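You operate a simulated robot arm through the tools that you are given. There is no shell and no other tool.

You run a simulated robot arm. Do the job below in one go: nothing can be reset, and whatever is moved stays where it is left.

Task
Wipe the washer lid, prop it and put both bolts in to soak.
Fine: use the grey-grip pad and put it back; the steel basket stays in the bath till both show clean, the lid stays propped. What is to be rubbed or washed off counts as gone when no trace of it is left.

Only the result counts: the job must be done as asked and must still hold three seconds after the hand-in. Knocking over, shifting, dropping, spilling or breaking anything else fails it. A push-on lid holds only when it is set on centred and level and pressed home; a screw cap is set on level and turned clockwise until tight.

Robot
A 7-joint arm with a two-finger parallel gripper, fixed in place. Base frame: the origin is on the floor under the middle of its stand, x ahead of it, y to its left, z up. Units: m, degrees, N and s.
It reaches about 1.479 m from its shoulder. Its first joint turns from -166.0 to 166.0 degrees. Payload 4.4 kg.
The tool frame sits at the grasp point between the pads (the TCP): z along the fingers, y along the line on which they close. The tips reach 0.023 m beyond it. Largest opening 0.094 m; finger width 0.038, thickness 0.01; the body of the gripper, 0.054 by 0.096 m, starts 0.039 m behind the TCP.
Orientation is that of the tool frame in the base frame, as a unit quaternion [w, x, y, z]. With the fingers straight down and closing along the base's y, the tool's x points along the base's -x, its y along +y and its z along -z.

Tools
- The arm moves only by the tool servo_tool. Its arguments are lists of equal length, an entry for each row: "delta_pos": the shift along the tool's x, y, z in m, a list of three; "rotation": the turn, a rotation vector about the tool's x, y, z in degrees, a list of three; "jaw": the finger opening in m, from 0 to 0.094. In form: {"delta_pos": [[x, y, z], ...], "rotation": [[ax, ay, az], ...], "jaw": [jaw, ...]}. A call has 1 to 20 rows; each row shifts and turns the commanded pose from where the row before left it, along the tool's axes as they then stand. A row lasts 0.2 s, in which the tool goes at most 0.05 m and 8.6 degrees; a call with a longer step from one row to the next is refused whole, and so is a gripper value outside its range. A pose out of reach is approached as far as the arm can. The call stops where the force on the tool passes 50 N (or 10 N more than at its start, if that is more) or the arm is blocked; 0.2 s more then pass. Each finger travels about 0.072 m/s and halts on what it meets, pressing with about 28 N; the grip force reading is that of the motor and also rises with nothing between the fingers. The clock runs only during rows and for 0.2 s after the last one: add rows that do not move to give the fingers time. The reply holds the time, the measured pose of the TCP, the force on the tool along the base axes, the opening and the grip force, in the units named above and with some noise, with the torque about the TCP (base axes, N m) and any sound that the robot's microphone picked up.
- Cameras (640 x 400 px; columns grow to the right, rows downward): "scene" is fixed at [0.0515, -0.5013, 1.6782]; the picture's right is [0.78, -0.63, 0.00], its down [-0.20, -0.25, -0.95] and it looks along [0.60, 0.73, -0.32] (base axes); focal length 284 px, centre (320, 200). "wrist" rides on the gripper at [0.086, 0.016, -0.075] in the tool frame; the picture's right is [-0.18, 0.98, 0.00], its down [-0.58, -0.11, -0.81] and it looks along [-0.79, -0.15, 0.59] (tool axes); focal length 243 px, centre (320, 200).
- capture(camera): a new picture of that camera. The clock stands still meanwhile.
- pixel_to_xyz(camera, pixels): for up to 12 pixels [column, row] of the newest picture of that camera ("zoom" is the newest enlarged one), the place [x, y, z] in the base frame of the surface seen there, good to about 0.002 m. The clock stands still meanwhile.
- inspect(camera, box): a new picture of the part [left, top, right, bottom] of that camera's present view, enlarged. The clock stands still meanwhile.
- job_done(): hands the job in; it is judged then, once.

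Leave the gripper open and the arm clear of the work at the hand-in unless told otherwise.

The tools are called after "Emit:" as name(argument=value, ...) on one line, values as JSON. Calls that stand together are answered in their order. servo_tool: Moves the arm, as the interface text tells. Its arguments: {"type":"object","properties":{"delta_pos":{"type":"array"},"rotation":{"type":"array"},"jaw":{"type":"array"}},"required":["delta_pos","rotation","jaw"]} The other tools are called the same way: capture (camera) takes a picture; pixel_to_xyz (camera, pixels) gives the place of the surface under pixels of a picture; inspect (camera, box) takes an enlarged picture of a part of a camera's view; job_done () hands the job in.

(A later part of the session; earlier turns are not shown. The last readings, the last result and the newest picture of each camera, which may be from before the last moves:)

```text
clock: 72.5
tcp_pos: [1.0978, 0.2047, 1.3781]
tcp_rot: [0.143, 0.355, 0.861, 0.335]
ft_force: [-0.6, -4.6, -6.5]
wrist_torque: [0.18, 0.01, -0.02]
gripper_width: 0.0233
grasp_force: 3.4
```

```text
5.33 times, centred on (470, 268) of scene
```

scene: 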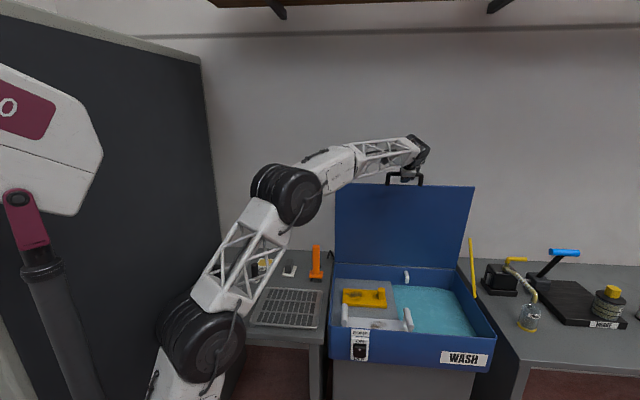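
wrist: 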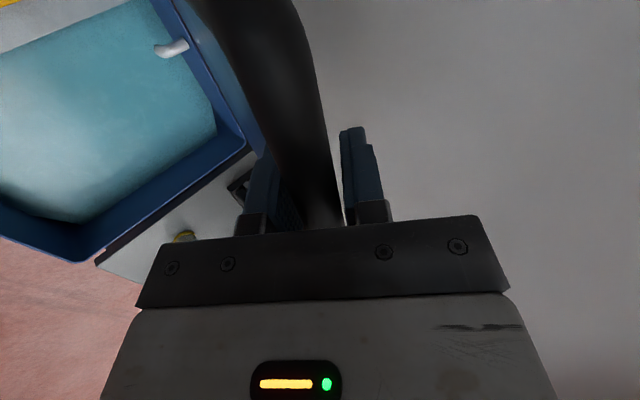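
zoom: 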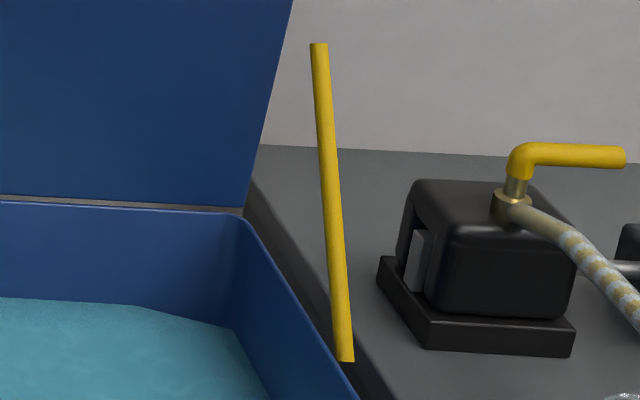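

The rod pivots at the tub's right side (U 0.757, z 0.89) and leans back with its tip at U 0.896, z 1.097. That's just under the lid plane: the lid should come to rest on it at roughly 73°. I'll lower the lid gently, still holding the bar, and watch for the load to be taken over.

Emit:
servo_tool(delta_pos=[[0, -0.0171, -0.0122], [0, -0.0171, -0.0122]], rotation=[[-0.5, 0, 0], [-0.5, 0, 0]], jaw=[0.02, 0.02])

Emit:
inspect(camera="scene", box=[400, 170, 500, 305])

```text
clock: 73.1
tcp_pos: [1.0689, 0.1739, 1.375]
tcp_rot: [0.146, 0.354, 0.858, 0.343]
ft_force: [-2.2, -1.1, -0.9]
wrist_torque: [0.08, -0.01, -0.05]
gripper_width: 0.0207
grasp_force: 1.4
```

```text
2.96 times, centred on (450, 238) of scene
```

zoom: 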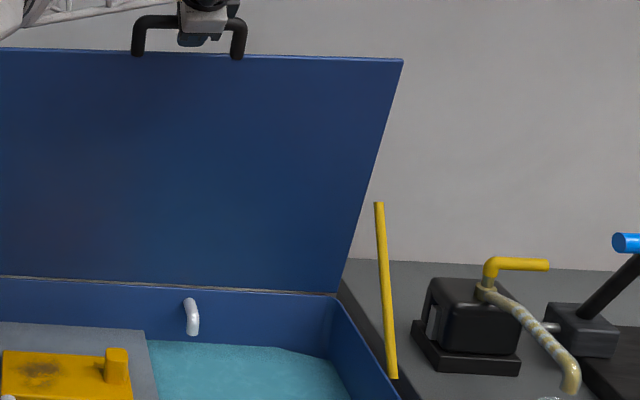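

At about 80° the load has dropped to 2–3 N. I'll lower another 5°.

Emit:
servo_tool(delta_pos=[[0, -0.0179, -0.011], [0, -0.0179, -0.011]], rotation=[[-0.5, 0, 0], [-0.5, 0, 0]], jaw=[0.02, 0.02])

Emit:
inspect(camera="scene", box=[400, 170, 500, 305])

```text
clock: 73.7
tcp_pos: [1.0383, 0.148, 1.3684]
tcp_rot: [0.151, 0.352, 0.854, 0.351]
ft_force: [11.1, 14.6, 8.4]
wrist_torque: [0.0, 0.26, -0.33]
gripper_width: 0.0285
grasp_force: 9.6
```

```text
2.96 times, centred on (450, 238) of scene
```

zoom: 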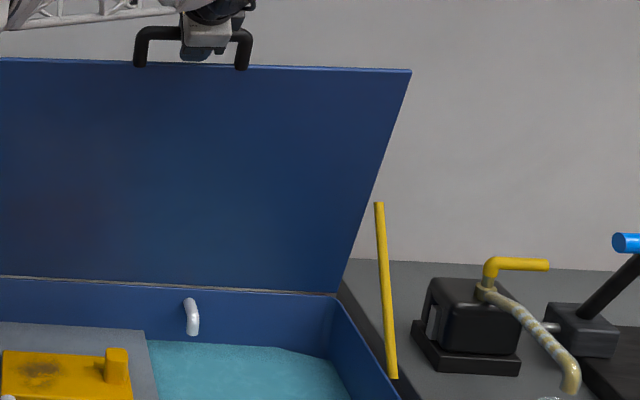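

The force has reversed: the tool now feels the lid pushing up and back, 20 N, so the prop holds the lid at about 77°. I'll relieve by moving back up 9 mm, open the fingers, and then check that the lid stays.

Emit:
servo_tool(delta_pos=[[0, 0.009, 0], [0, 0, 0], [0, 0, 0]], rotation=[[0, 0, 0], [0, 0, 0], [0, 0, 0]], jaw=[0.03, 0.046, 0.05])

Emit:
inspect(camera="scene", box=[400, 170, 500, 305])

Emit:
capture(camera="wrist")

```text
clock: 74.5
tcp_pos: [1.0423, 0.1501, 1.3727]
tcp_rot: [0.149, 0.353, 0.855, 0.349]
ft_force: [-0.3, -0.2, -0.2]
wrist_torque: [0.03, -0.05, -0.01]
gripper_width: 0.0498
grasp_force: 0.1
```

```text
2.96 times, centred on (450, 238) of scene
```

zoom: 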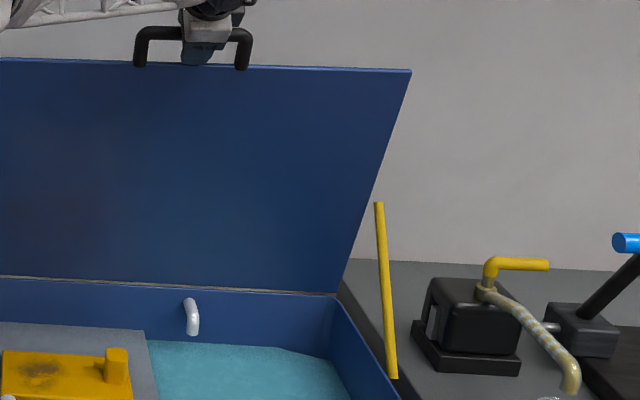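

```text
taken
```

wrist: 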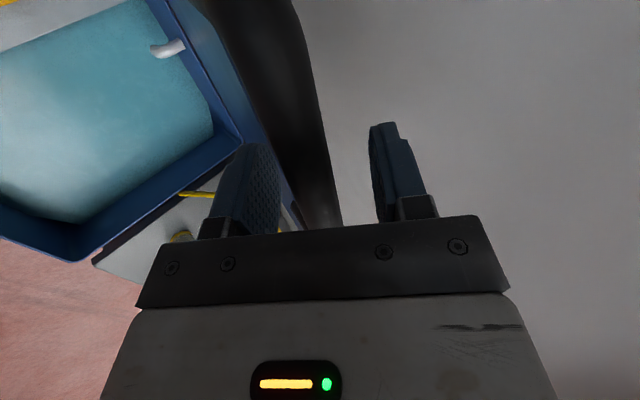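

The lid stays put with zero force on the tool and the fingers open around the bar. I'll withdraw straight back along the fingers.

Emit:
servo_tool(delta_pos=[[0, 0, -0.025], [0, 0, -0.03], [0, 0, -0.04], [0, 0, -0.04], [0, 0, 0]], rotation=[[0, 0, 0], [0, 0, 0], [0, 0, 0], [0, 0, 0], [0, 0, 0]], jaw=[0.05, 0.05, 0.05, 0.05, 0.05])

Emit:
capture(camera="scene")

Emit:
inspect(camera="scene", box=[320, 170, 500, 345])

```text
clock: 75.7
tcp_pos: [0.9762, 0.0827, 1.4702]
tcp_rot: [0.149, 0.352, 0.855, 0.349]
ft_force: [-0.7, 0.4, 0.5]
wrist_torque: [-0.02, -0.03, 0.0]
gripper_width: 0.0501
grasp_force: 0.1
```

```text
taken
```

scene: 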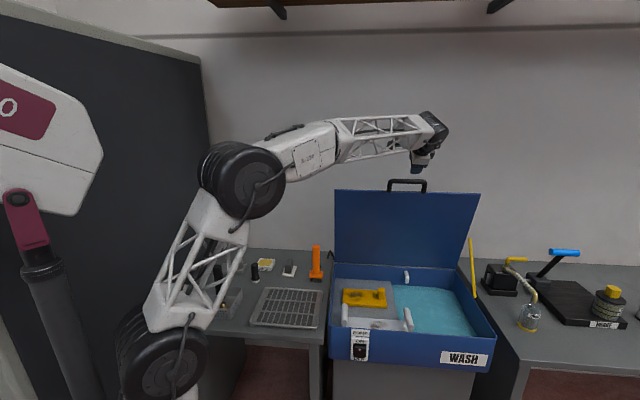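

```text
2.29 times, centred on (410, 258) of scene
```

zoom: 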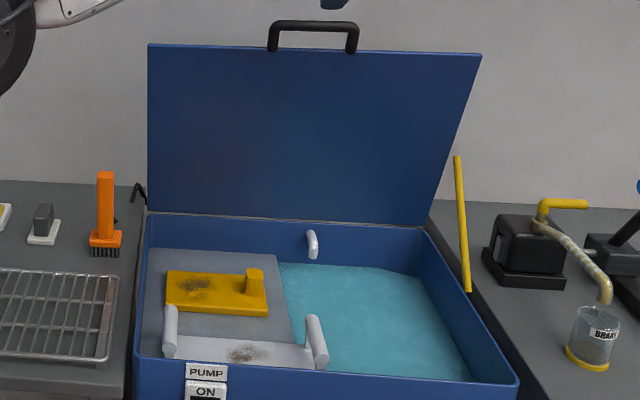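

The lid stands propped. Now I'll measure the bath: liquid surface, shelf edge, tub rims, the white bracket and the spout.

Emit:
inspect(camera="scene", box=[325, 258, 500, 370])

Emit:
pixel_to_xyz(camera="zoom", pixels=[[280, 110], [310, 260], [400, 180], [350, 280], [500, 285], [430, 110], [310, 200], [285, 200], [270, 60], [170, 150], [250, 230], [307, 275]])

Emit:
pixel_to_xyz(camera="zoom", pixels=[[295, 45], [301, 70], [285, 195], [308, 255], [60, 180], [65, 240], [170, 255], [585, 330], [400, 310], [460, 60], [520, 180], [480, 270]])

```text
3.57 times, centred on (412, 314) of scene
```

zoom: 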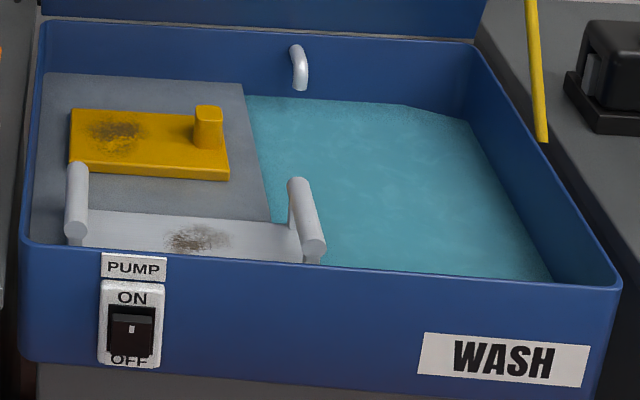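

```text
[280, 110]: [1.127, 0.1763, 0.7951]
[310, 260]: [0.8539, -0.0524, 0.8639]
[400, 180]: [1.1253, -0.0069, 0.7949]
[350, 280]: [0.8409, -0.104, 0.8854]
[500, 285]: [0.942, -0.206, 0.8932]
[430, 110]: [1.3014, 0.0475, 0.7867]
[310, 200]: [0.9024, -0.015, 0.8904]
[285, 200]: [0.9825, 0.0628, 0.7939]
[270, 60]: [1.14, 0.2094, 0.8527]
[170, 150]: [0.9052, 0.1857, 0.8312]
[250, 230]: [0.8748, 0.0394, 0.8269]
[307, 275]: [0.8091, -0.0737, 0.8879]
```

```text
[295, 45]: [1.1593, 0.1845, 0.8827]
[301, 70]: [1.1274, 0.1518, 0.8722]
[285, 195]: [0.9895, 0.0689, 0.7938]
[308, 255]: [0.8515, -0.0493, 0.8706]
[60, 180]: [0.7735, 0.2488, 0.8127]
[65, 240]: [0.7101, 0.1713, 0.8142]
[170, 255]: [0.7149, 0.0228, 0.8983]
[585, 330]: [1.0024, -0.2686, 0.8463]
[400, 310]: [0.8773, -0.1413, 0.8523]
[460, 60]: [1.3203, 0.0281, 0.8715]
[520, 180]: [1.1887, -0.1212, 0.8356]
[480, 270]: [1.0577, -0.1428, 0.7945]
```

Numbers: liquid surface z≈0.795; bath free area V -0.905…-0.65, U 0.54…0.92; shelf and bracket left of V≈-0.65; spout at U≥0.90. The basket (0.18 × 0.135) fits at centre U≈0.70, V≈-0.778. Next I'll back away, bring the tool upright, and roll it to line up with the basket.

Emit:
servo_tool(delta_pos=[[0, -0.0295, -0.0295], [0, -0.0295, -0.0295], [0, -0.0295, -0.0295], [0, -0.0295, -0.0295], [0, -0.0295, -0.0295], [0, -0.0295, -0.0295], [0, 0, 0], [0, 0, 0], [0, 0, 0], [0, 0, 0], [0, 0, 0], [0, 0, 0]], rotation=[[0, 0, 0], [0, 0, 0], [0, 0, 0], [0, 0, 0], [0, 0, 0], [0, 0, 0], [7.5, 0, 0], [7.5, 0, 0], [7.5, 0, 0], [7.5, 0, 0], [7.5, 0, 0], [7.5, 0, 0]], jaw=[0.05, 0.05, 0.05, 0.05, 0.05, 0.05, 0.05, 0.05, 0.05, 0.05, 0.05, 0.05])

Emit:
servo_tool(delta_pos=[[0, 0, 0], [0, 0, 0], [0, 0, 0], [0, 0, 0], [0, 0, 0], [0, 0, 0], [0, 0, 0], [0, 0, 0], [0, 0, 0], [0, 0, 0], [0, 0, 0], [0, 0, 0]], rotation=[[0, 0, -7.5], [0, 0, -7.5], [0, 0, -7.5], [0, 0, -7.5], [0, 0, -7.5], [0, 0, -7.5], [0, 0, -7.5], [0, 0, -7.5], [0, 0, -7.5], [0, 0, -7.5], [0, 0, -7.5], [0, 0, -7.5]], jaw=[0.05, 0.05, 0.05, 0.05, 0.05, 0.05, 0.05, 0.05, 0.05, 0.05, 0.05, 0.05])

Emit:
capture(camera="scene")

```text
clock: 78.3
tcp_pos: [0.7992, -0.0931, 1.4712]
tcp_rot: [0.004, 0.383, 0.924, -0.004]
ft_force: [0.0, -0.2, 0.5]
wrist_torque: [-0.03, -0.01, 0.0]
gripper_width: 0.0499
grasp_force: 0.1
```

```text
clock: 80.9
tcp_pos: [0.7971, -0.0952, 1.4695]
tcp_rot: [-0.001, -0.383, 0.924, -0.005]
ft_force: [-0.3, 0.2, -0.5]
wrist_torque: [-0.04, 0.03, 0.01]
gripper_width: 0.05
grasp_force: 0.0
```

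```text
taken
```

scene: 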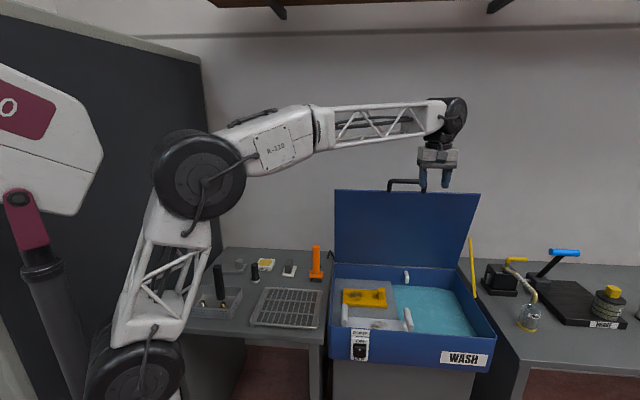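

The lid has stayed up for over 5 s. Now I'll travel to a viewing position in front of the basket, correcting a half-degree of tool tilt on the way.

Emit:
servo_tool(delta_pos=[[0, 0, 0], [0.0037, 0.0453, 0.0122], [0.0037, 0.0453, 0.0122], [0.0037, 0.0453, 0.0122], [0.0037, 0.0453, 0.0122], [0.0037, 0.0453, 0.0122], [0.0037, 0.0453, 0.0122], [0.0037, 0.0453, 0.0122], [0.0037, 0.0453, 0.0122], [0.0037, 0.0453, 0.0122], [0.0037, 0.0453, 0.0122], [0.0037, 0.0453, 0.0122], [0.0037, 0.0453, 0.0122], [0.0037, 0.0453, 0.0122], [0.0037, 0.0453, 0.0122], [0.0037, 0.0453, 0.0122], [0.0037, 0.0453, 0.0122], [0.0037, 0.0453, 0.0122], [0.0037, 0.0453, 0.0122], [0, 0, 0]], rotation=[[-0.49, -0.33, 0], [0, 0, 0], [0, 0, 0], [0, 0, 0], [0, 0, 0], [0, 0, 0], [0, 0, 0], [0, 0, 0], [0, 0, 0], [0, 0, 0], [0, 0, 0], [0, 0, 0], [0, 0, 0], [0, 0, 0], [0, 0, 0], [0, 0, 0], [0, 0, 0], [0, 0, 0], [0, 0, 0], [0, 0, 0]], jaw=[0.07, 0.07, 0.07, 0.07, 0.07, 0.07, 0.07, 0.07, 0.07, 0.07, 0.07, 0.07, 0.07, 0.07, 0.07, 0.07, 0.07, 0.07, 0.07, 0.07])

Emit:
capture(camera="wrist")

Emit:
capture(camera="scene")

```text
clock: 85.1
tcp_pos: [0.1785, 0.4367, 1.2454]
tcp_rot: [-0.004, -0.378, 0.926, -0.004]
ft_force: [0.0, -0.2, -0.4]
wrist_torque: [0.02, -0.03, -0.03]
gripper_width: 0.07
grasp_force: 0.0
```

```text
taken
```

wrist: 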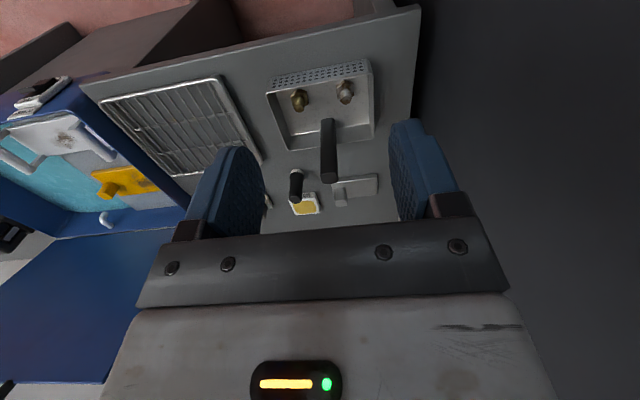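

```text
taken
```

scene: 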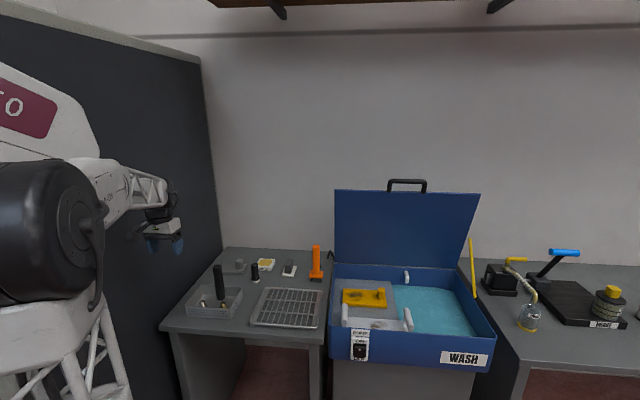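

I see the basket from the wrist: bolts at (298,100) and (345,92), handle (328,150). I'll zoom in and measure.

Emit:
inspect(camera="wrist", box=[255, 50, 395, 190])

Emit:
pixel_to_xyz(camera="zoom", pixels=[[320, 345], [340, 340], [330, 360], [322, 220], [340, 220], [140, 80], [335, 40], [350, 250], [170, 285], [270, 240], [310, 250], [230, 170]])

```text
2.86 times, centred on (325, 120) of wrist
```

zoom: 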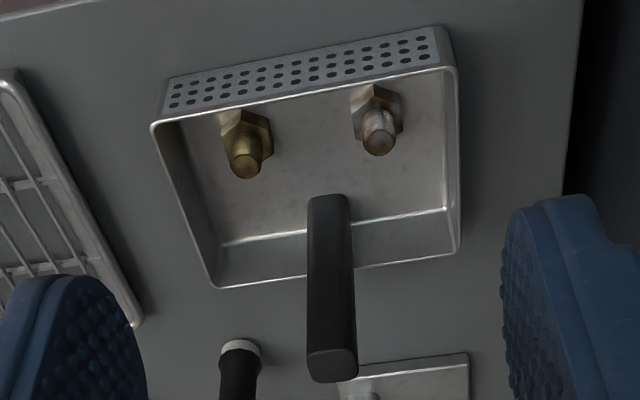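

```text
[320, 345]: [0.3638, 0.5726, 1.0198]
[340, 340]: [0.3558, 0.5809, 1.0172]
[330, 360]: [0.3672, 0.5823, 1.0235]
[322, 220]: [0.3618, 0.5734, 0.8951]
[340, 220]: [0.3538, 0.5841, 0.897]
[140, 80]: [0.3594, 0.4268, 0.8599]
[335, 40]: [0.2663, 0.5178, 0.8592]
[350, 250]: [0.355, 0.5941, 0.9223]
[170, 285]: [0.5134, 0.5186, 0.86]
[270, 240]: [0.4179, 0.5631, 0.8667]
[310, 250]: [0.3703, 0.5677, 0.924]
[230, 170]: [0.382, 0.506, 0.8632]
```

Let me zoom further onto the handle's top for its exact cross-section.

Emit:
inspect(camera="wrist", box=[310, 110, 350, 190])

Emit:
pixel_to_xyz(camera="zoom", pixels=[[282, 312], [355, 312], [295, 358], [360, 345], [320, 335], [283, 290], [348, 290], [285, 100], [340, 100], [310, 75]])

```text
5.00 times, centred on (330, 150) of wrist
```

zoom: 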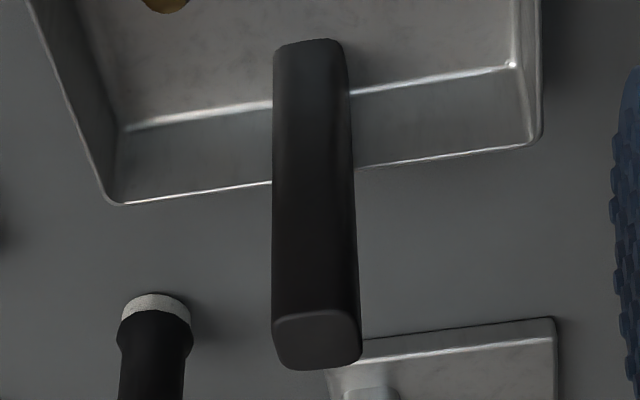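

```text
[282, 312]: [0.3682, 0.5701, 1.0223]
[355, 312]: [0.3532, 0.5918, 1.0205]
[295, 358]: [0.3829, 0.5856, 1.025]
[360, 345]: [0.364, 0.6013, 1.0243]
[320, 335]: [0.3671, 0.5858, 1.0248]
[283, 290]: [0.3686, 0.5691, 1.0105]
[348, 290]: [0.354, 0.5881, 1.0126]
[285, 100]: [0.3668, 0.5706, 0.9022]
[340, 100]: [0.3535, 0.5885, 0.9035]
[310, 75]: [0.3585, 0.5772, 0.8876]
```

The handle is about 28 × 26 mm, centred at U 0.6745, V 0.156, top at z 1.025. I'll move above it at z 1.12 with the jaw at 0.07.

Emit:
servo_tool(delta_pos=[[-0.04, -0.0044, 0.021], [-0.04, -0.0044, 0.021], [-0.04, -0.0044, 0.021], [-0.04, -0.0044, 0.021], [-0.04, -0.0044, 0.021], [-0.0395, -0.0044, 0.021], [0, 0, 0]], rotation=[[0, 0, 0], [0, 0, 0], [0, 0, 0], [0, 0, 0], [0, 0, 0], [0, 0, 0], [0, 0, 0]], jaw=[0.07, 0.07, 0.07, 0.07, 0.07, 0.07, 0.07])

Emit:
capture(camera="wrist")

Emit:
inspect(camera="scene", box=[160, 200, 300, 330])

```text
clock: 86.7
tcp_pos: [0.3644, 0.5878, 1.1236]
tcp_rot: [0.001, -0.383, 0.924, 0.0]
ft_force: [1.3, 0.5, -0.5]
wrist_torque: [0.03, -0.01, -0.02]
gripper_width: 0.0699
grasp_force: 0.1
```

```text
taken
```

wrist: 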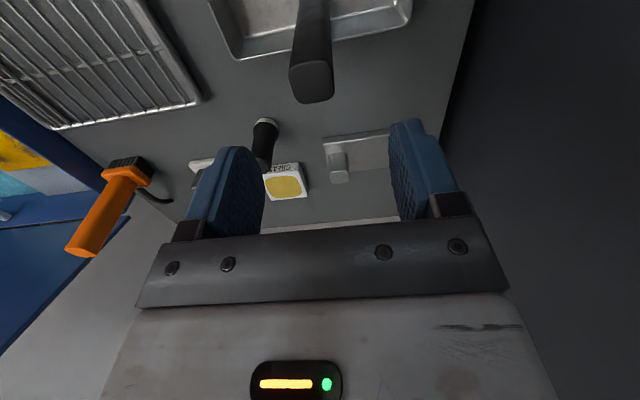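

```text
3.08 times, centred on (230, 265) of scene
```

zoom: 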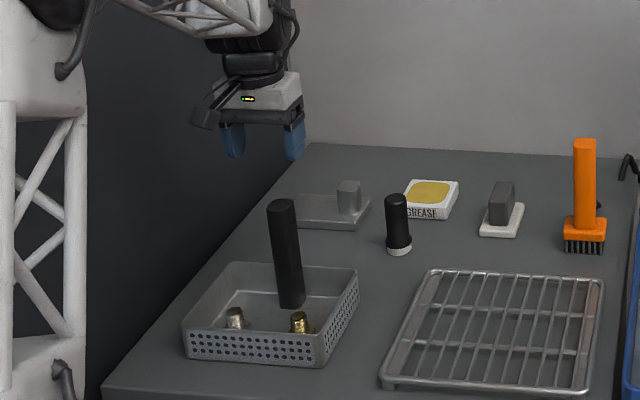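

Centred within 2 mm. I'll descend to z 0.995 and close on the handle.

Emit:
servo_tool(delta_pos=[[-0.001, -0.002, 0.032], [0, 0, 0.032], [0, 0, 0.032], [0, 0, 0.0325], [0, 0, 0], [0, 0, 0], [0, 0, 0], [0, 0, 0], [0, 0, 0]], rotation=[[0, 0, 0], [0, 0, 0], [0, 0, 0], [0, 0, 0], [0, 0, 0], [0, 0, 0], [0, 0, 0], [0, 0, 0], [0, 0, 0]], jaw=[0.07, 0.07, 0.07, 0.07, 0.07, 0.03, 0.01, 0.01, 0.01])

Emit:
capture(camera="wrist")

Emit:
inspect(camera="scene", box=[160, 200, 300, 330])

```text
clock: 88.7
tcp_pos: [0.3638, 0.5845, 0.9944]
tcp_rot: [0.0, -0.382, 0.924, 0.0]
ft_force: [0.0, 0.2, -2.0]
wrist_torque: [0.09, -0.13, 0.02]
gripper_width: 0.0316
grasp_force: 27.8
```

```text
taken
```

wrist: 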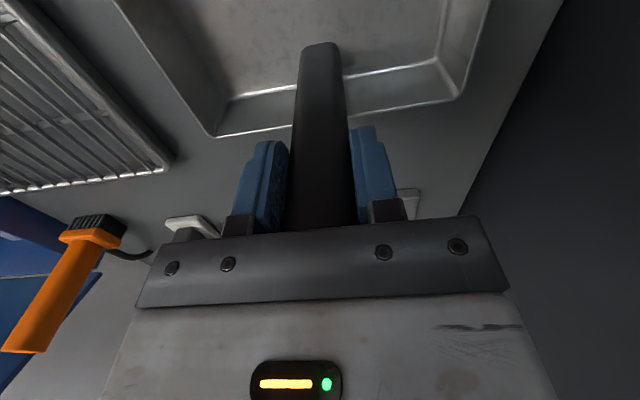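

```text
3.08 times, centred on (230, 265) of scene
```

zoom: 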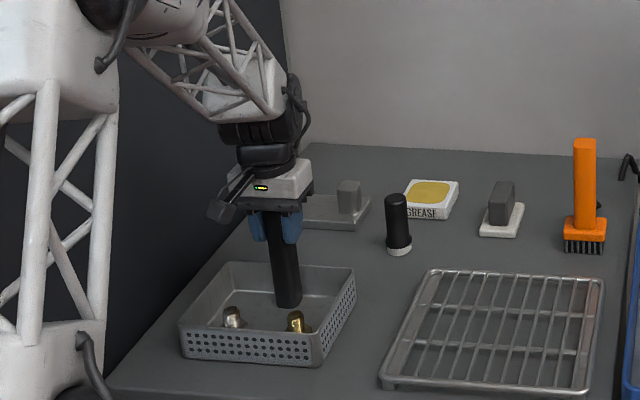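

Gripped at 0.0316 with 28 N. I'll lift 3 cm slowly and check for weight and tilt.

Emit:
servo_tool(delta_pos=[[0, 0, -0.005], [0, 0, -0.01], [0, 0, -0.015], [0, 0, 0]], rotation=[[0, 0, 0], [0, 0, 0], [0, 0, 0], [0, 0, 0]], jaw=[0.01, 0.01, 0.01, 0.01])

Emit:
inspect(camera="scene", box=[180, 235, 270, 325])

Emit:
capture(camera="wrist")

```text
clock: 89.7
tcp_pos: [0.3643, 0.5847, 1.0268]
tcp_rot: [0.0, -0.382, 0.924, 0.0]
ft_force: [-0.4, -0.1, -3.6]
wrist_torque: [0.13, -0.1, 0.01]
gripper_width: 0.0316
grasp_force: 28.1
```

```text
4.44 times, centred on (225, 280) of scene
```

zoom: 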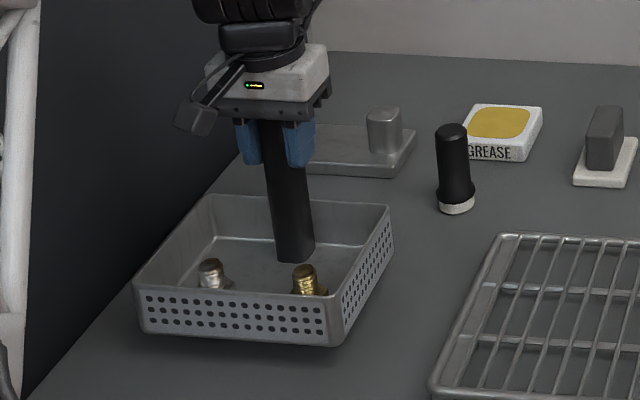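

```text
taken
```

wrist: 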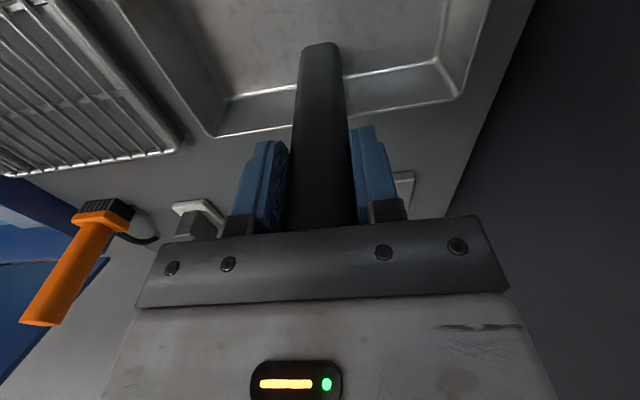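

The basket lifts level, 3.6 N weight. I'll raise it so its bottom is at about z 1.0 and carry it slowly toward the bath, in front of the brush and over the rack.

Emit:
servo_tool(delta_pos=[[0, 0, -0.02], [0, 0, -0.03], [0, 0, -0.03], [0, 0, -0.03], [0, -0.015, 0], [0, -0.03, 0], [0, -0.03, 0], [0, -0.03, 0], [0, -0.03, 0], [0, -0.03, 0], [0, -0.03, 0], [0, -0.03, 0], [0, -0.03, 0], [0, -0.03, 0], [0, -0.03, 0], [0, -0.03, 0], [0, -0.03, 0], [0, -0.03, 0], [0, -0.03, 0], [0, -0.03, 0]], rotation=[[0, 0, 0], [0, 0, 0], [0, 0, 0], [0, 0, 0], [0, 0, 0], [0, 0, 0], [0, 0, 0], [0, 0, 0], [0, 0, 0], [0, 0, 0], [0, 0, 0], [0, 0, 0], [0, 0, 0], [0, 0, 0], [0, 0, 0], [0, 0, 0], [0, 0, 0], [0, 0, 0], [0, 0, 0], [0, 0, 0]], jaw=[0.01, 0.01, 0.01, 0.01, 0.01, 0.01, 0.01, 0.01, 0.01, 0.01, 0.01, 0.01, 0.01, 0.01, 0.01, 0.01, 0.01, 0.01, 0.01, 0.01])

Emit:
capture(camera="scene")

```text
clock: 93.9
tcp_pos: [0.6916, 0.2558, 1.1365]
tcp_rot: [0.001, -0.383, 0.924, 0.0]
ft_force: [-0.4, -1.2, -3.9]
wrist_torque: [0.15, -0.11, 0.01]
gripper_width: 0.032
grasp_force: 27.4
```

```text
taken
```

scene: 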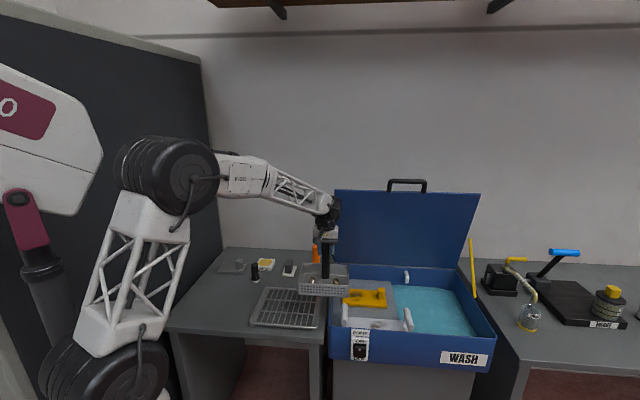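

Halfway, the basket is level and clear of the brush. I'll continue to above the bath at U≈0.757, V≈-0.77.

Emit:
servo_tool(delta_pos=[[-0.0054, -0.0289, 0], [-0.0054, -0.0289, 0], [-0.0054, -0.0289, 0], [-0.0054, -0.0289, 0], [-0.0054, -0.0289, 0], [-0.0054, -0.0289, 0], [-0.0054, -0.0289, 0], [-0.0054, -0.0289, 0], [-0.0054, -0.0289, 0], [-0.0054, -0.0289, 0], [-0.0054, -0.0289, 0], [-0.0054, -0.0289, 0], [-0.0054, -0.0289, 0], [-0.0054, -0.0289, 0], [-0.0054, -0.0289, 0], [-0.0054, -0.0289, 0], [0, 0, 0]], rotation=[[0, 0, 0], [0, 0, 0], [0, 0, 0], [0, 0, 0], [0, 0, 0], [0, 0, 0], [0, 0, 0], [0, 0, 0], [0, 0, 0], [0, 0, 0], [0, 0, 0], [0, 0, 0], [0, 0, 0], [0, 0, 0], [0, 0, 0], [0, 0, 0], [0, 0, 0]], jaw=[0.01, 0.01, 0.01, 0.01, 0.01, 0.01, 0.01, 0.01, 0.01, 0.01, 0.01, 0.01, 0.01, 0.01, 0.01, 0.01, 0.01])

Emit:
capture(camera="scene")

Emit:
inspect(camera="scene", box=[325, 230, 505, 360])

Emit:
capture(camera="wrist")

```text
clock: 97.5
tcp_pos: [1.0833, -0.0102, 1.1359]
tcp_rot: [0.0, -0.383, 0.924, 0.001]
ft_force: [0.1, -0.1, -3.8]
wrist_torque: [0.11, -0.13, 0.03]
gripper_width: 0.0317
grasp_force: 27.5
```

```text
taken
```

scene: 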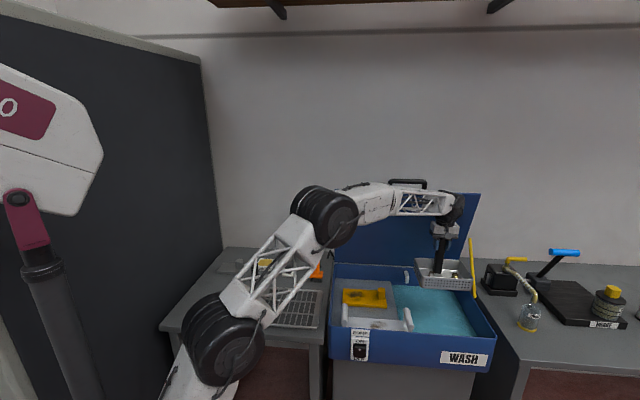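

```text
3.08 times, centred on (415, 295) of scene
```

zoom: 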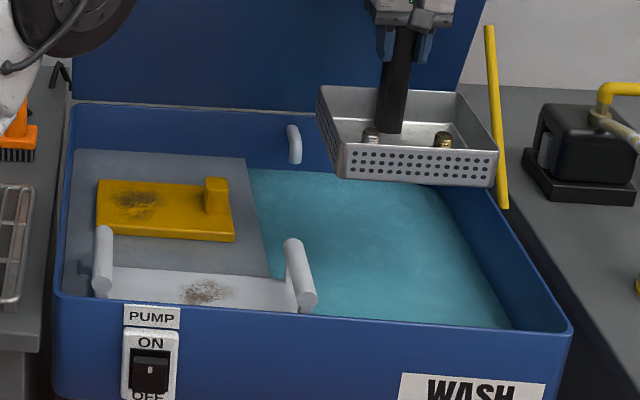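

```text
taken
```

wrist: 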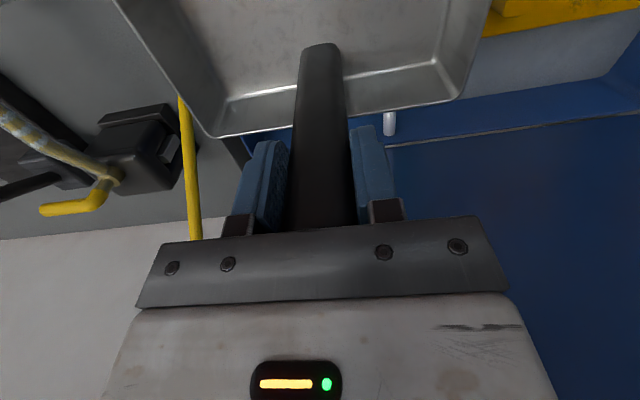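

The basket hovers over the bath. I'll measure its rim corners and compare with the tub walls before lowering.

Emit:
pixel_to_xyz(camera="zoom", pixels=[[346, 148], [494, 154], [322, 92], [460, 94], [345, 176], [492, 184], [500, 320], [440, 195], [250, 175], [268, 275], [300, 250], [500, 250]])

```text
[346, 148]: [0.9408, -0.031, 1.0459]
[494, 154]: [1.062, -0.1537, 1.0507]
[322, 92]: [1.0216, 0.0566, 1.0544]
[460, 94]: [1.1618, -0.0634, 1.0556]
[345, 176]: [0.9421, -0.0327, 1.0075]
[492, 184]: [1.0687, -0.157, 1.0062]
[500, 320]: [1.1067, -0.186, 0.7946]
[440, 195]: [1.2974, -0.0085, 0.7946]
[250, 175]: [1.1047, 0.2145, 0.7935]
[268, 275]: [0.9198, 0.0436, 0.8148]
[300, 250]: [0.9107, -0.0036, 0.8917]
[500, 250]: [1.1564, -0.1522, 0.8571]
```

The basket spans U 0.642–0.777, V -0.866…-0.683 against a bath of V -0.925…-0.63, so it fits well. I'll shift 3 cm toward the front (more lid clearance) and 8 mm right, then lower it to just above the liquid.

Emit:
servo_tool(delta_pos=[[0.015, -0.004, 0], [0.015, -0.004, 0], [0, 0, 0.02], [0, 0, 0.03], [0, 0, 0.03], [0, 0, 0.03], [0, 0, 0.03], [0, 0, 0.025], [0, 0, 0]], rotation=[[0, 0, 0], [0, 0, 0], [0, 0, 0], [0, 0, 0], [0, 0, 0], [0, 0, 0], [0, 0, 0], [0, 0, 0], [0, 0, 0]], jaw=[0.01, 0.01, 0.01, 0.01, 0.01, 0.01, 0.01, 0.01, 0.01])

Emit:
inspect(camera="scene", box=[325, 230, 505, 360])

Emit:
capture(camera="wrist")

```text
clock: 99.5
tcp_pos: [1.0666, -0.036, 0.972]
tcp_rot: [0.0, -0.382, 0.924, -0.001]
ft_force: [-0.1, -0.7, -3.4]
wrist_torque: [0.13, -0.13, -0.02]
gripper_width: 0.0316
grasp_force: 27.8
```

```text
3.08 times, centred on (415, 295) of scene
```

zoom: 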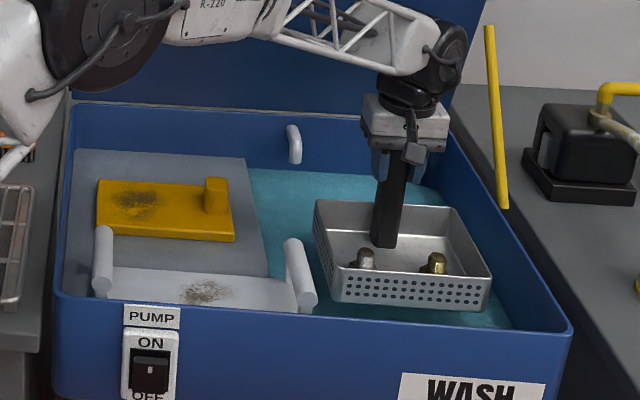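

```text
taken
```

wrist: 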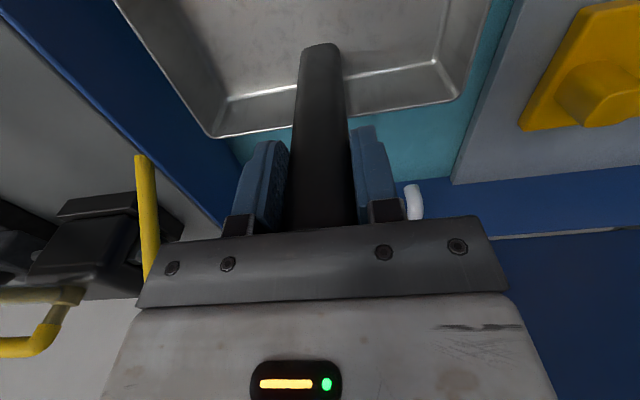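

The basket is inside the tub with good clearance all round. I'll lower slowly into the liquid.

Emit:
servo_tool(delta_pos=[[0, 0, 0.01], [0, 0, 0.01], [0, 0, 0.008], [0, 0, 0.006], [0, 0, 0.006], [0, 0, 0.006], [0, 0, 0.006], [0, 0, 0]], rotation=[[0, 0, 0], [0, 0, 0], [0, 0, 0], [0, 0, 0], [0, 0, 0], [0, 0, 0], [0, 0, 0], [0, 0, 0]], jaw=[0.01, 0.01, 0.01, 0.01, 0.01, 0.01, 0.01, 0.01])

Emit:
inspect(camera="scene", box=[395, 260, 505, 350])

```text
clock: 101.3
tcp_pos: [1.0658, -0.0365, 0.9199]
tcp_rot: [0.0, -0.383, 0.924, 0.0]
ft_force: [0.9, 0.1, -4.3]
wrist_torque: [0.17, -0.11, 0.0]
gripper_width: 0.0317
grasp_force: 28.0
```

```text
4.44 times, centred on (450, 305) of scene
```

zoom: 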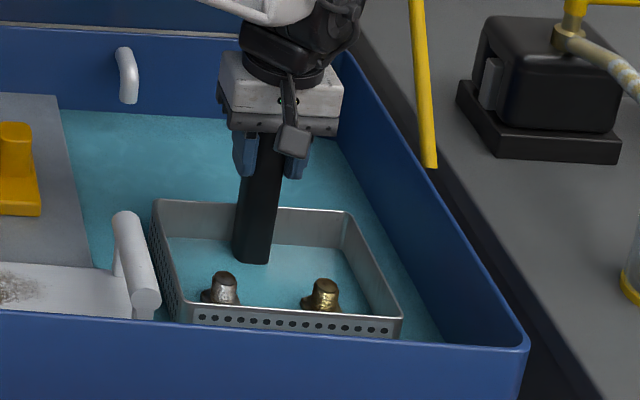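

The liquid is coming into the basket. I'll continue lowering in 4 mm rows.

Emit:
servo_tool(delta_pos=[[0, 0, 0.004], [0, 0, 0.004], [0, 0, 0.004], [0, 0, 0]], rotation=[[0, 0, 0], [0, 0, 0], [0, 0, 0], [0, 0, 0]], jaw=[0.01, 0.01, 0.01, 0.01])

```text
clock: 102.3
tcp_pos: [1.0672, -0.0351, 0.9064]
tcp_rot: [0.001, -0.383, 0.924, 0.0]
ft_force: [-0.6, -0.2, -3.8]
wrist_torque: [0.08, -0.12, -0.02]
gripper_width: 0.032
grasp_force: 28.4
```

Emit:
servo_tool(delta_pos=[[0, 0, 0.004], [0, 0, 0.004], [0, 0, 0.004], [0, 0, 0]], rotation=[[0, 0, 0], [0, 0, 0], [0, 0, 0], [0, 0, 0]], jaw=[0.01, 0.01, 0.01, 0.01])

Emit:
inspect(camera="scene", box=[395, 260, 505, 350])

```text
clock: 103.3
tcp_pos: [1.066, -0.0356, 0.8955]
tcp_rot: [0.001, -0.383, 0.924, 0.0]
ft_force: [0.1, 0.4, -3.5]
wrist_torque: [0.12, -0.11, -0.04]
gripper_width: 0.032
grasp_force: 28.0
```

```text
4.44 times, centred on (450, 305) of scene
```

zoom: 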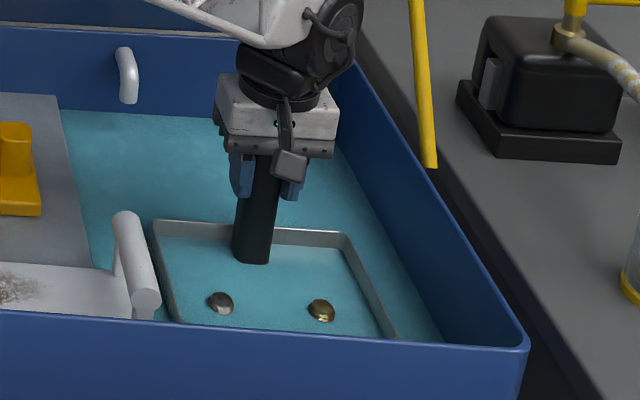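

The bolts are nearly covered and there's still no floor contact. I'll continue in small steps.

Emit:
servo_tool(delta_pos=[[0, 0, 0.003], [0, 0, 0.003], [0, 0, 0.003], [0, 0, 0]], rotation=[[0, 0, 0], [0, 0, 0], [0, 0, 0], [0, 0, 0]], jaw=[0.01, 0.01, 0.01, 0.01])

Emit:
servo_tool(delta_pos=[[0, 0, 0.003], [0, 0, 0.002], [0, 0, 0]], rotation=[[0, 0, 0], [0, 0, 0], [0, 0, 0]], jaw=[0.01, 0.01, 0.01])

```text
clock: 104.3
tcp_pos: [1.0672, -0.0374, 0.8863]
tcp_rot: [0.0, -0.382, 0.924, 0.0]
ft_force: [0.1, 0.5, -4.7]
wrist_torque: [0.13, -0.13, -0.01]
gripper_width: 0.0316
grasp_force: 27.6
```

```text
clock: 105.1
tcp_pos: [1.0673, -0.0354, 0.8814]
tcp_rot: [0.001, -0.382, 0.924, 0.0]
ft_force: [1.0, 0.5, -3.5]
wrist_torque: [0.11, -0.05, 0.01]
gripper_width: 0.032
grasp_force: 28.3
```

Still hanging free, with the bottom at about z 0.745. Continuing down.

Emit:
servo_tool(delta_pos=[[0, 0, 0.003], [0, 0, 0.002], [0, 0, 0.002], [0, 0, 0]], rotation=[[0, 0, 0], [0, 0, 0], [0, 0, 0], [0, 0, 0]], jaw=[0.01, 0.01, 0.01, 0.01])

Emit:
inspect(camera="scene", box=[395, 260, 505, 350])

Emit:
capture(camera="wrist")

```text
clock: 106.1
tcp_pos: [1.0671, -0.0363, 0.8755]
tcp_rot: [0.002, -0.383, 0.924, 0.0]
ft_force: [9.1, -1.4, 19.6]
wrist_torque: [0.68, 0.4, -0.4]
gripper_width: 0.0321
grasp_force: 28.1
```

```text
4.44 times, centred on (450, 305) of scene
```

zoom: 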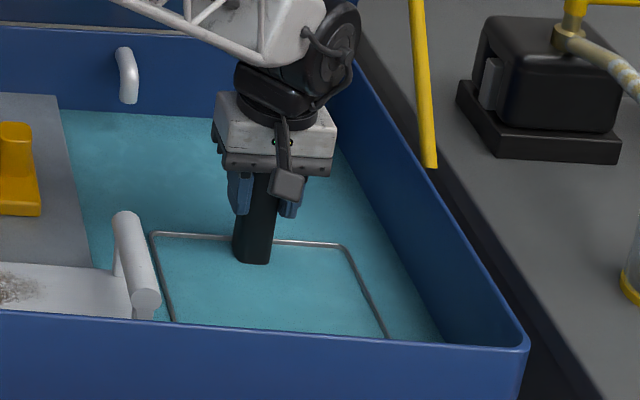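

```text
taken
```

wrist: 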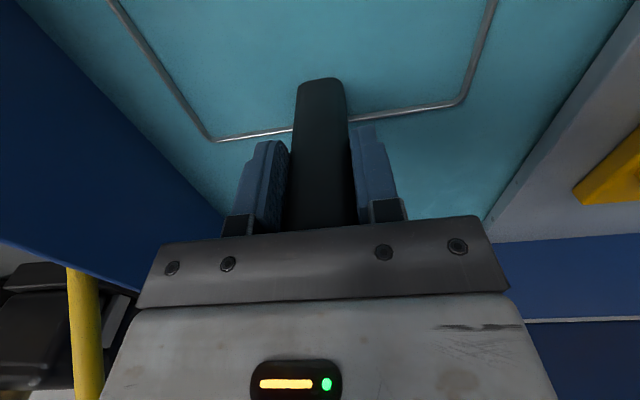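

Floor contact: 19.6 N, with the bolts fully under the liquid and only the rim showing. I'll ease up 1.5 mm to take the pressure off and let it soak for a few seconds while still holding the handle, so I can check the bolts by raising them slightly within the bath.

Emit:
servo_tool(delta_pos=[[0, 0, -0.0015], [0, 0, 0], [0, 0, 0], [0, 0, 0], [0, 0, 0], [0, 0, 0], [0, 0, 0], [0, 0, 0], [0, 0, 0], [0, 0, 0], [0, 0, 0], [0, 0, 0], [0, 0, 0], [0, 0, 0], [0, 0, 0], [0, 0, 0], [0, 0, 0], [0, 0, 0], [0, 0, 0], [0, 0, 0]], rotation=[[0, 0, 0], [0, 0, 0], [0, 0, 0], [0, 0, 0], [0, 0, 0], [0, 0, 0], [0, 0, 0], [0, 0, 0], [0, 0, 0], [0, 0, 0], [0, 0, 0], [0, 0, 0], [0, 0, 0], [0, 0, 0], [0, 0, 0], [0, 0, 0], [0, 0, 0], [0, 0, 0], [0, 0, 0], [0, 0, 0]], jaw=[0.01, 0.01, 0.01, 0.01, 0.01, 0.01, 0.01, 0.01, 0.01, 0.01, 0.01, 0.01, 0.01, 0.01, 0.01, 0.01, 0.01, 0.01, 0.01, 0.01])

Emit:
inspect(camera="scene", box=[325, 170, 505, 350])

```text
clock: 110.3
tcp_pos: [1.0661, -0.0366, 0.8751]
tcp_rot: [0.001, -0.382, 0.924, 0.0]
ft_force: [-0.3, 0.0, -4.7]
wrist_torque: [0.1, -0.13, -0.02]
gripper_width: 0.0319
grasp_force: 28.0
```

```text
2.22 times, centred on (415, 260) of scene
```

zoom: 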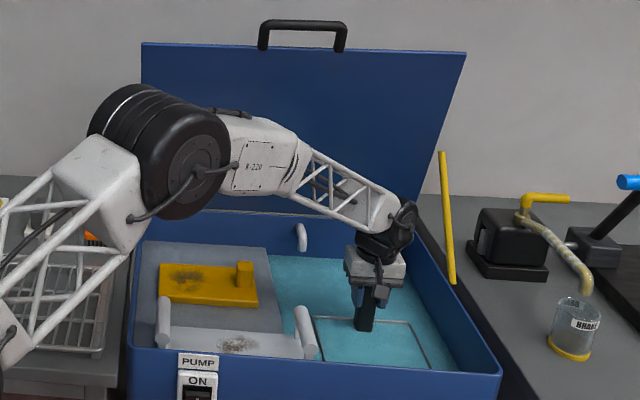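

The lid is still propped and the basket rests in the bath. I'll let it soak another 8 s.

Emit:
servo_tool(delta_pos=[[0, 0, 0], [0, 0, 0], [0, 0, 0], [0, 0, 0], [0, 0, 0], [0, 0, 0], [0, 0, 0], [0, 0, 0], [0, 0, 0], [0, 0, 0], [0, 0, 0], [0, 0, 0], [0, 0, 0], [0, 0, 0], [0, 0, 0], [0, 0, 0], [0, 0, 0], [0, 0, 0], [0, 0, 0], [0, 0, 0]], rotation=[[0, 0, 0], [0, 0, 0], [0, 0, 0], [0, 0, 0], [0, 0, 0], [0, 0, 0], [0, 0, 0], [0, 0, 0], [0, 0, 0], [0, 0, 0], [0, 0, 0], [0, 0, 0], [0, 0, 0], [0, 0, 0], [0, 0, 0], [0, 0, 0], [0, 0, 0], [0, 0, 0], [0, 0, 0], [0, 0, 0]], jaw=[0.01, 0.01, 0.01, 0.01, 0.01, 0.01, 0.01, 0.01, 0.01, 0.01, 0.01, 0.01, 0.01, 0.01, 0.01, 0.01, 0.01, 0.01, 0.01, 0.01])

Emit:
servo_tool(delta_pos=[[0, 0, 0], [0, 0, 0], [0, 0, 0], [0, 0, 0], [0, 0, 0], [0, 0, 0], [0, 0, 0], [0, 0, 0], [0, 0, 0], [0, 0, 0], [0, 0, 0], [0, 0, 0], [0, 0, 0], [0, 0, 0], [0, 0, 0], [0, 0, 0], [0, 0, 0], [0, 0, 0], [0, 0, 0], [0, 0, 0]], rotation=[[0, 0, 0], [0, 0, 0], [0, 0, 0], [0, 0, 0], [0, 0, 0], [0, 0, 0], [0, 0, 0], [0, 0, 0], [0, 0, 0], [0, 0, 0], [0, 0, 0], [0, 0, 0], [0, 0, 0], [0, 0, 0], [0, 0, 0], [0, 0, 0], [0, 0, 0], [0, 0, 0], [0, 0, 0], [0, 0, 0]], jaw=[0.01, 0.01, 0.01, 0.01, 0.01, 0.01, 0.01, 0.01, 0.01, 0.01, 0.01, 0.01, 0.01, 0.01, 0.01, 0.01, 0.01, 0.01, 0.01, 0.01])

Emit:
inspect(camera="scene", box=[395, 260, 505, 350])

```text
clock: 114.5
tcp_pos: [1.0669, -0.036, 0.8751]
tcp_rot: [0.002, -0.382, 0.924, 0.0]
ft_force: [0.0, -0.2, -3.6]
wrist_torque: [0.13, -0.11, 0.03]
gripper_width: 0.0319
grasp_force: 28.0
```

```text
clock: 118.7
tcp_pos: [1.0663, -0.0366, 0.8759]
tcp_rot: [0.001, -0.383, 0.924, 0.001]
ft_force: [-0.3, 0.4, -4.2]
wrist_torque: [0.11, -0.08, 0.0]
gripper_width: 0.032
grasp_force: 27.8
```

```text
4.44 times, centred on (450, 305) of scene
```

zoom: 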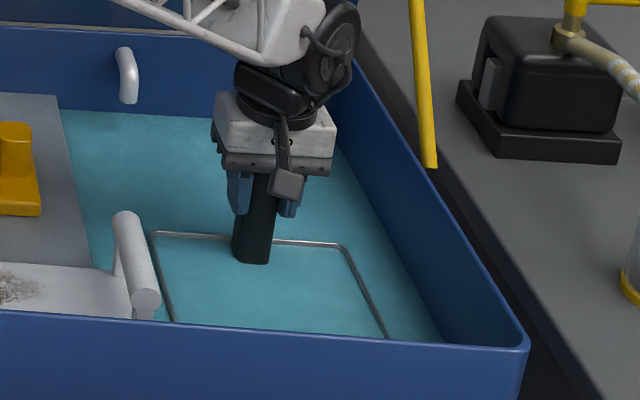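

About 15 s of soaking so far. I'll raise the basket 4 cm, with its bottom still in the liquid, to see the bolts.

Emit:
servo_tool(delta_pos=[[0, 0, -0.01], [0, 0, -0.01], [0, 0, -0.01], [0, 0, -0.01], [0, 0, 0]], rotation=[[0, 0, 0], [0, 0, 0], [0, 0, 0], [0, 0, 0], [0, 0, 0]], jaw=[0.01, 0.01, 0.01, 0.01, 0.01])

Emit:
inspect(camera="scene", box=[395, 260, 505, 350])

Emit:
inspect(camera="scene", box=[425, 305, 485, 345])

Emit:
capture(camera="wrist")

```text
clock: 119.9
tcp_pos: [1.0672, -0.0368, 0.9153]
tcp_rot: [0.0, -0.382, 0.924, 0.0]
ft_force: [0.7, 0.5, -3.5]
wrist_torque: [0.15, -0.1, 0.01]
gripper_width: 0.0318
grasp_force: 27.7
```

```text
4.44 times, centred on (450, 305) of scene
```

zoom: 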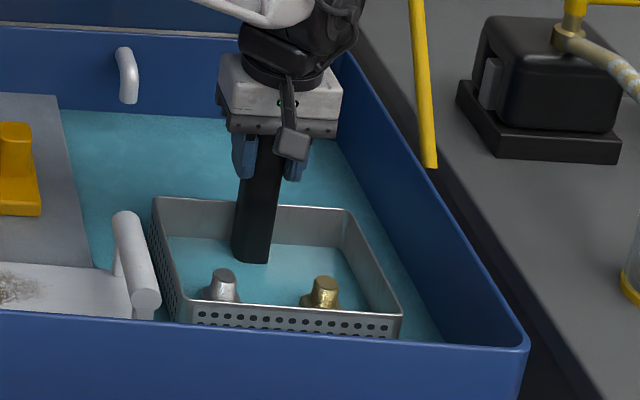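

```text
10.00 times, centred on (455, 325) of scene
```

zoom: 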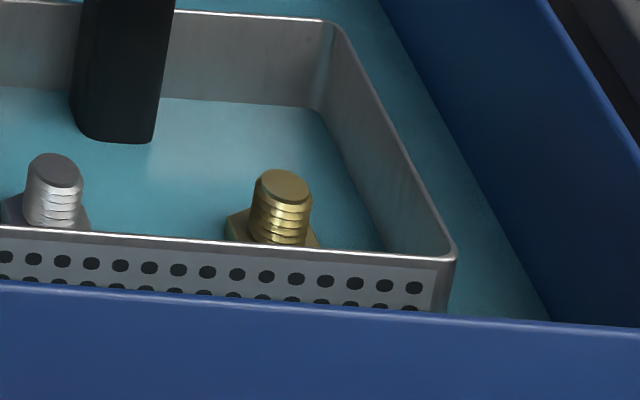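

```text
taken
```

wrist: 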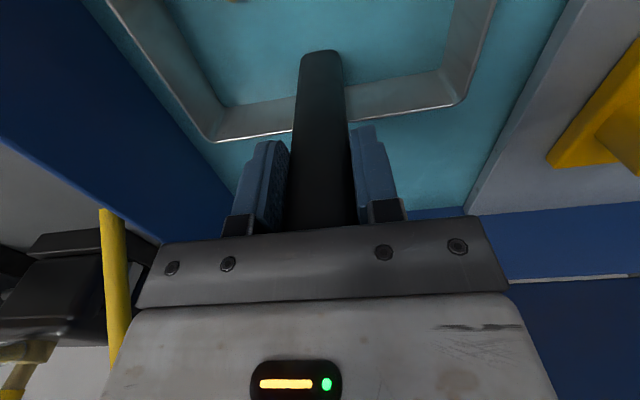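

Both bolts look much cleaner than before: bright steel and even brass. I'll zoom in on each as closely as possible to look for leftover traces.

Emit:
inspect(camera="scene", box=[440, 318, 464, 333])

Emit:
inspect(camera="scene", box=[462, 318, 486, 333])

Emit:
inspect(camera="scene", box=[412, 310, 442, 332])

```text
16.00 times, centred on (452, 326) of scene
```

zoom: 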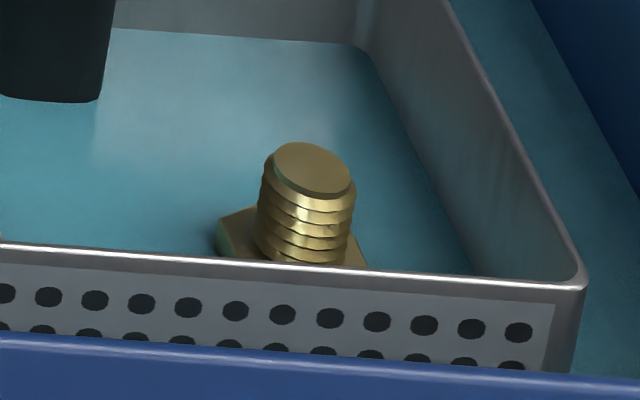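

```text
16.00 times, centred on (474, 326) of scene
```

zoom: 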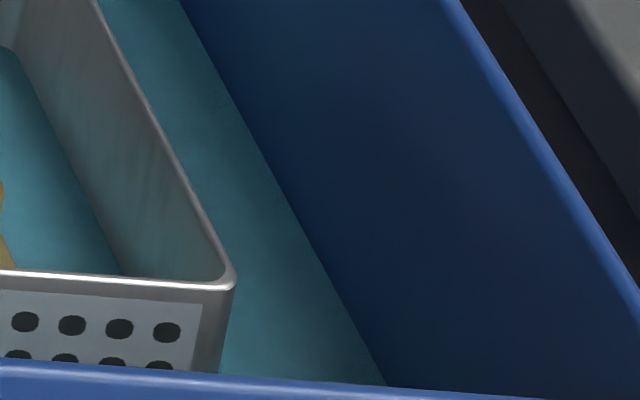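

```text
16.00 times, centred on (427, 321) of scene
```

zoom: 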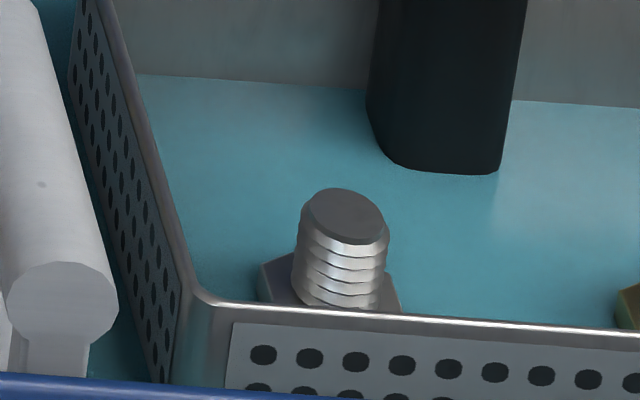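

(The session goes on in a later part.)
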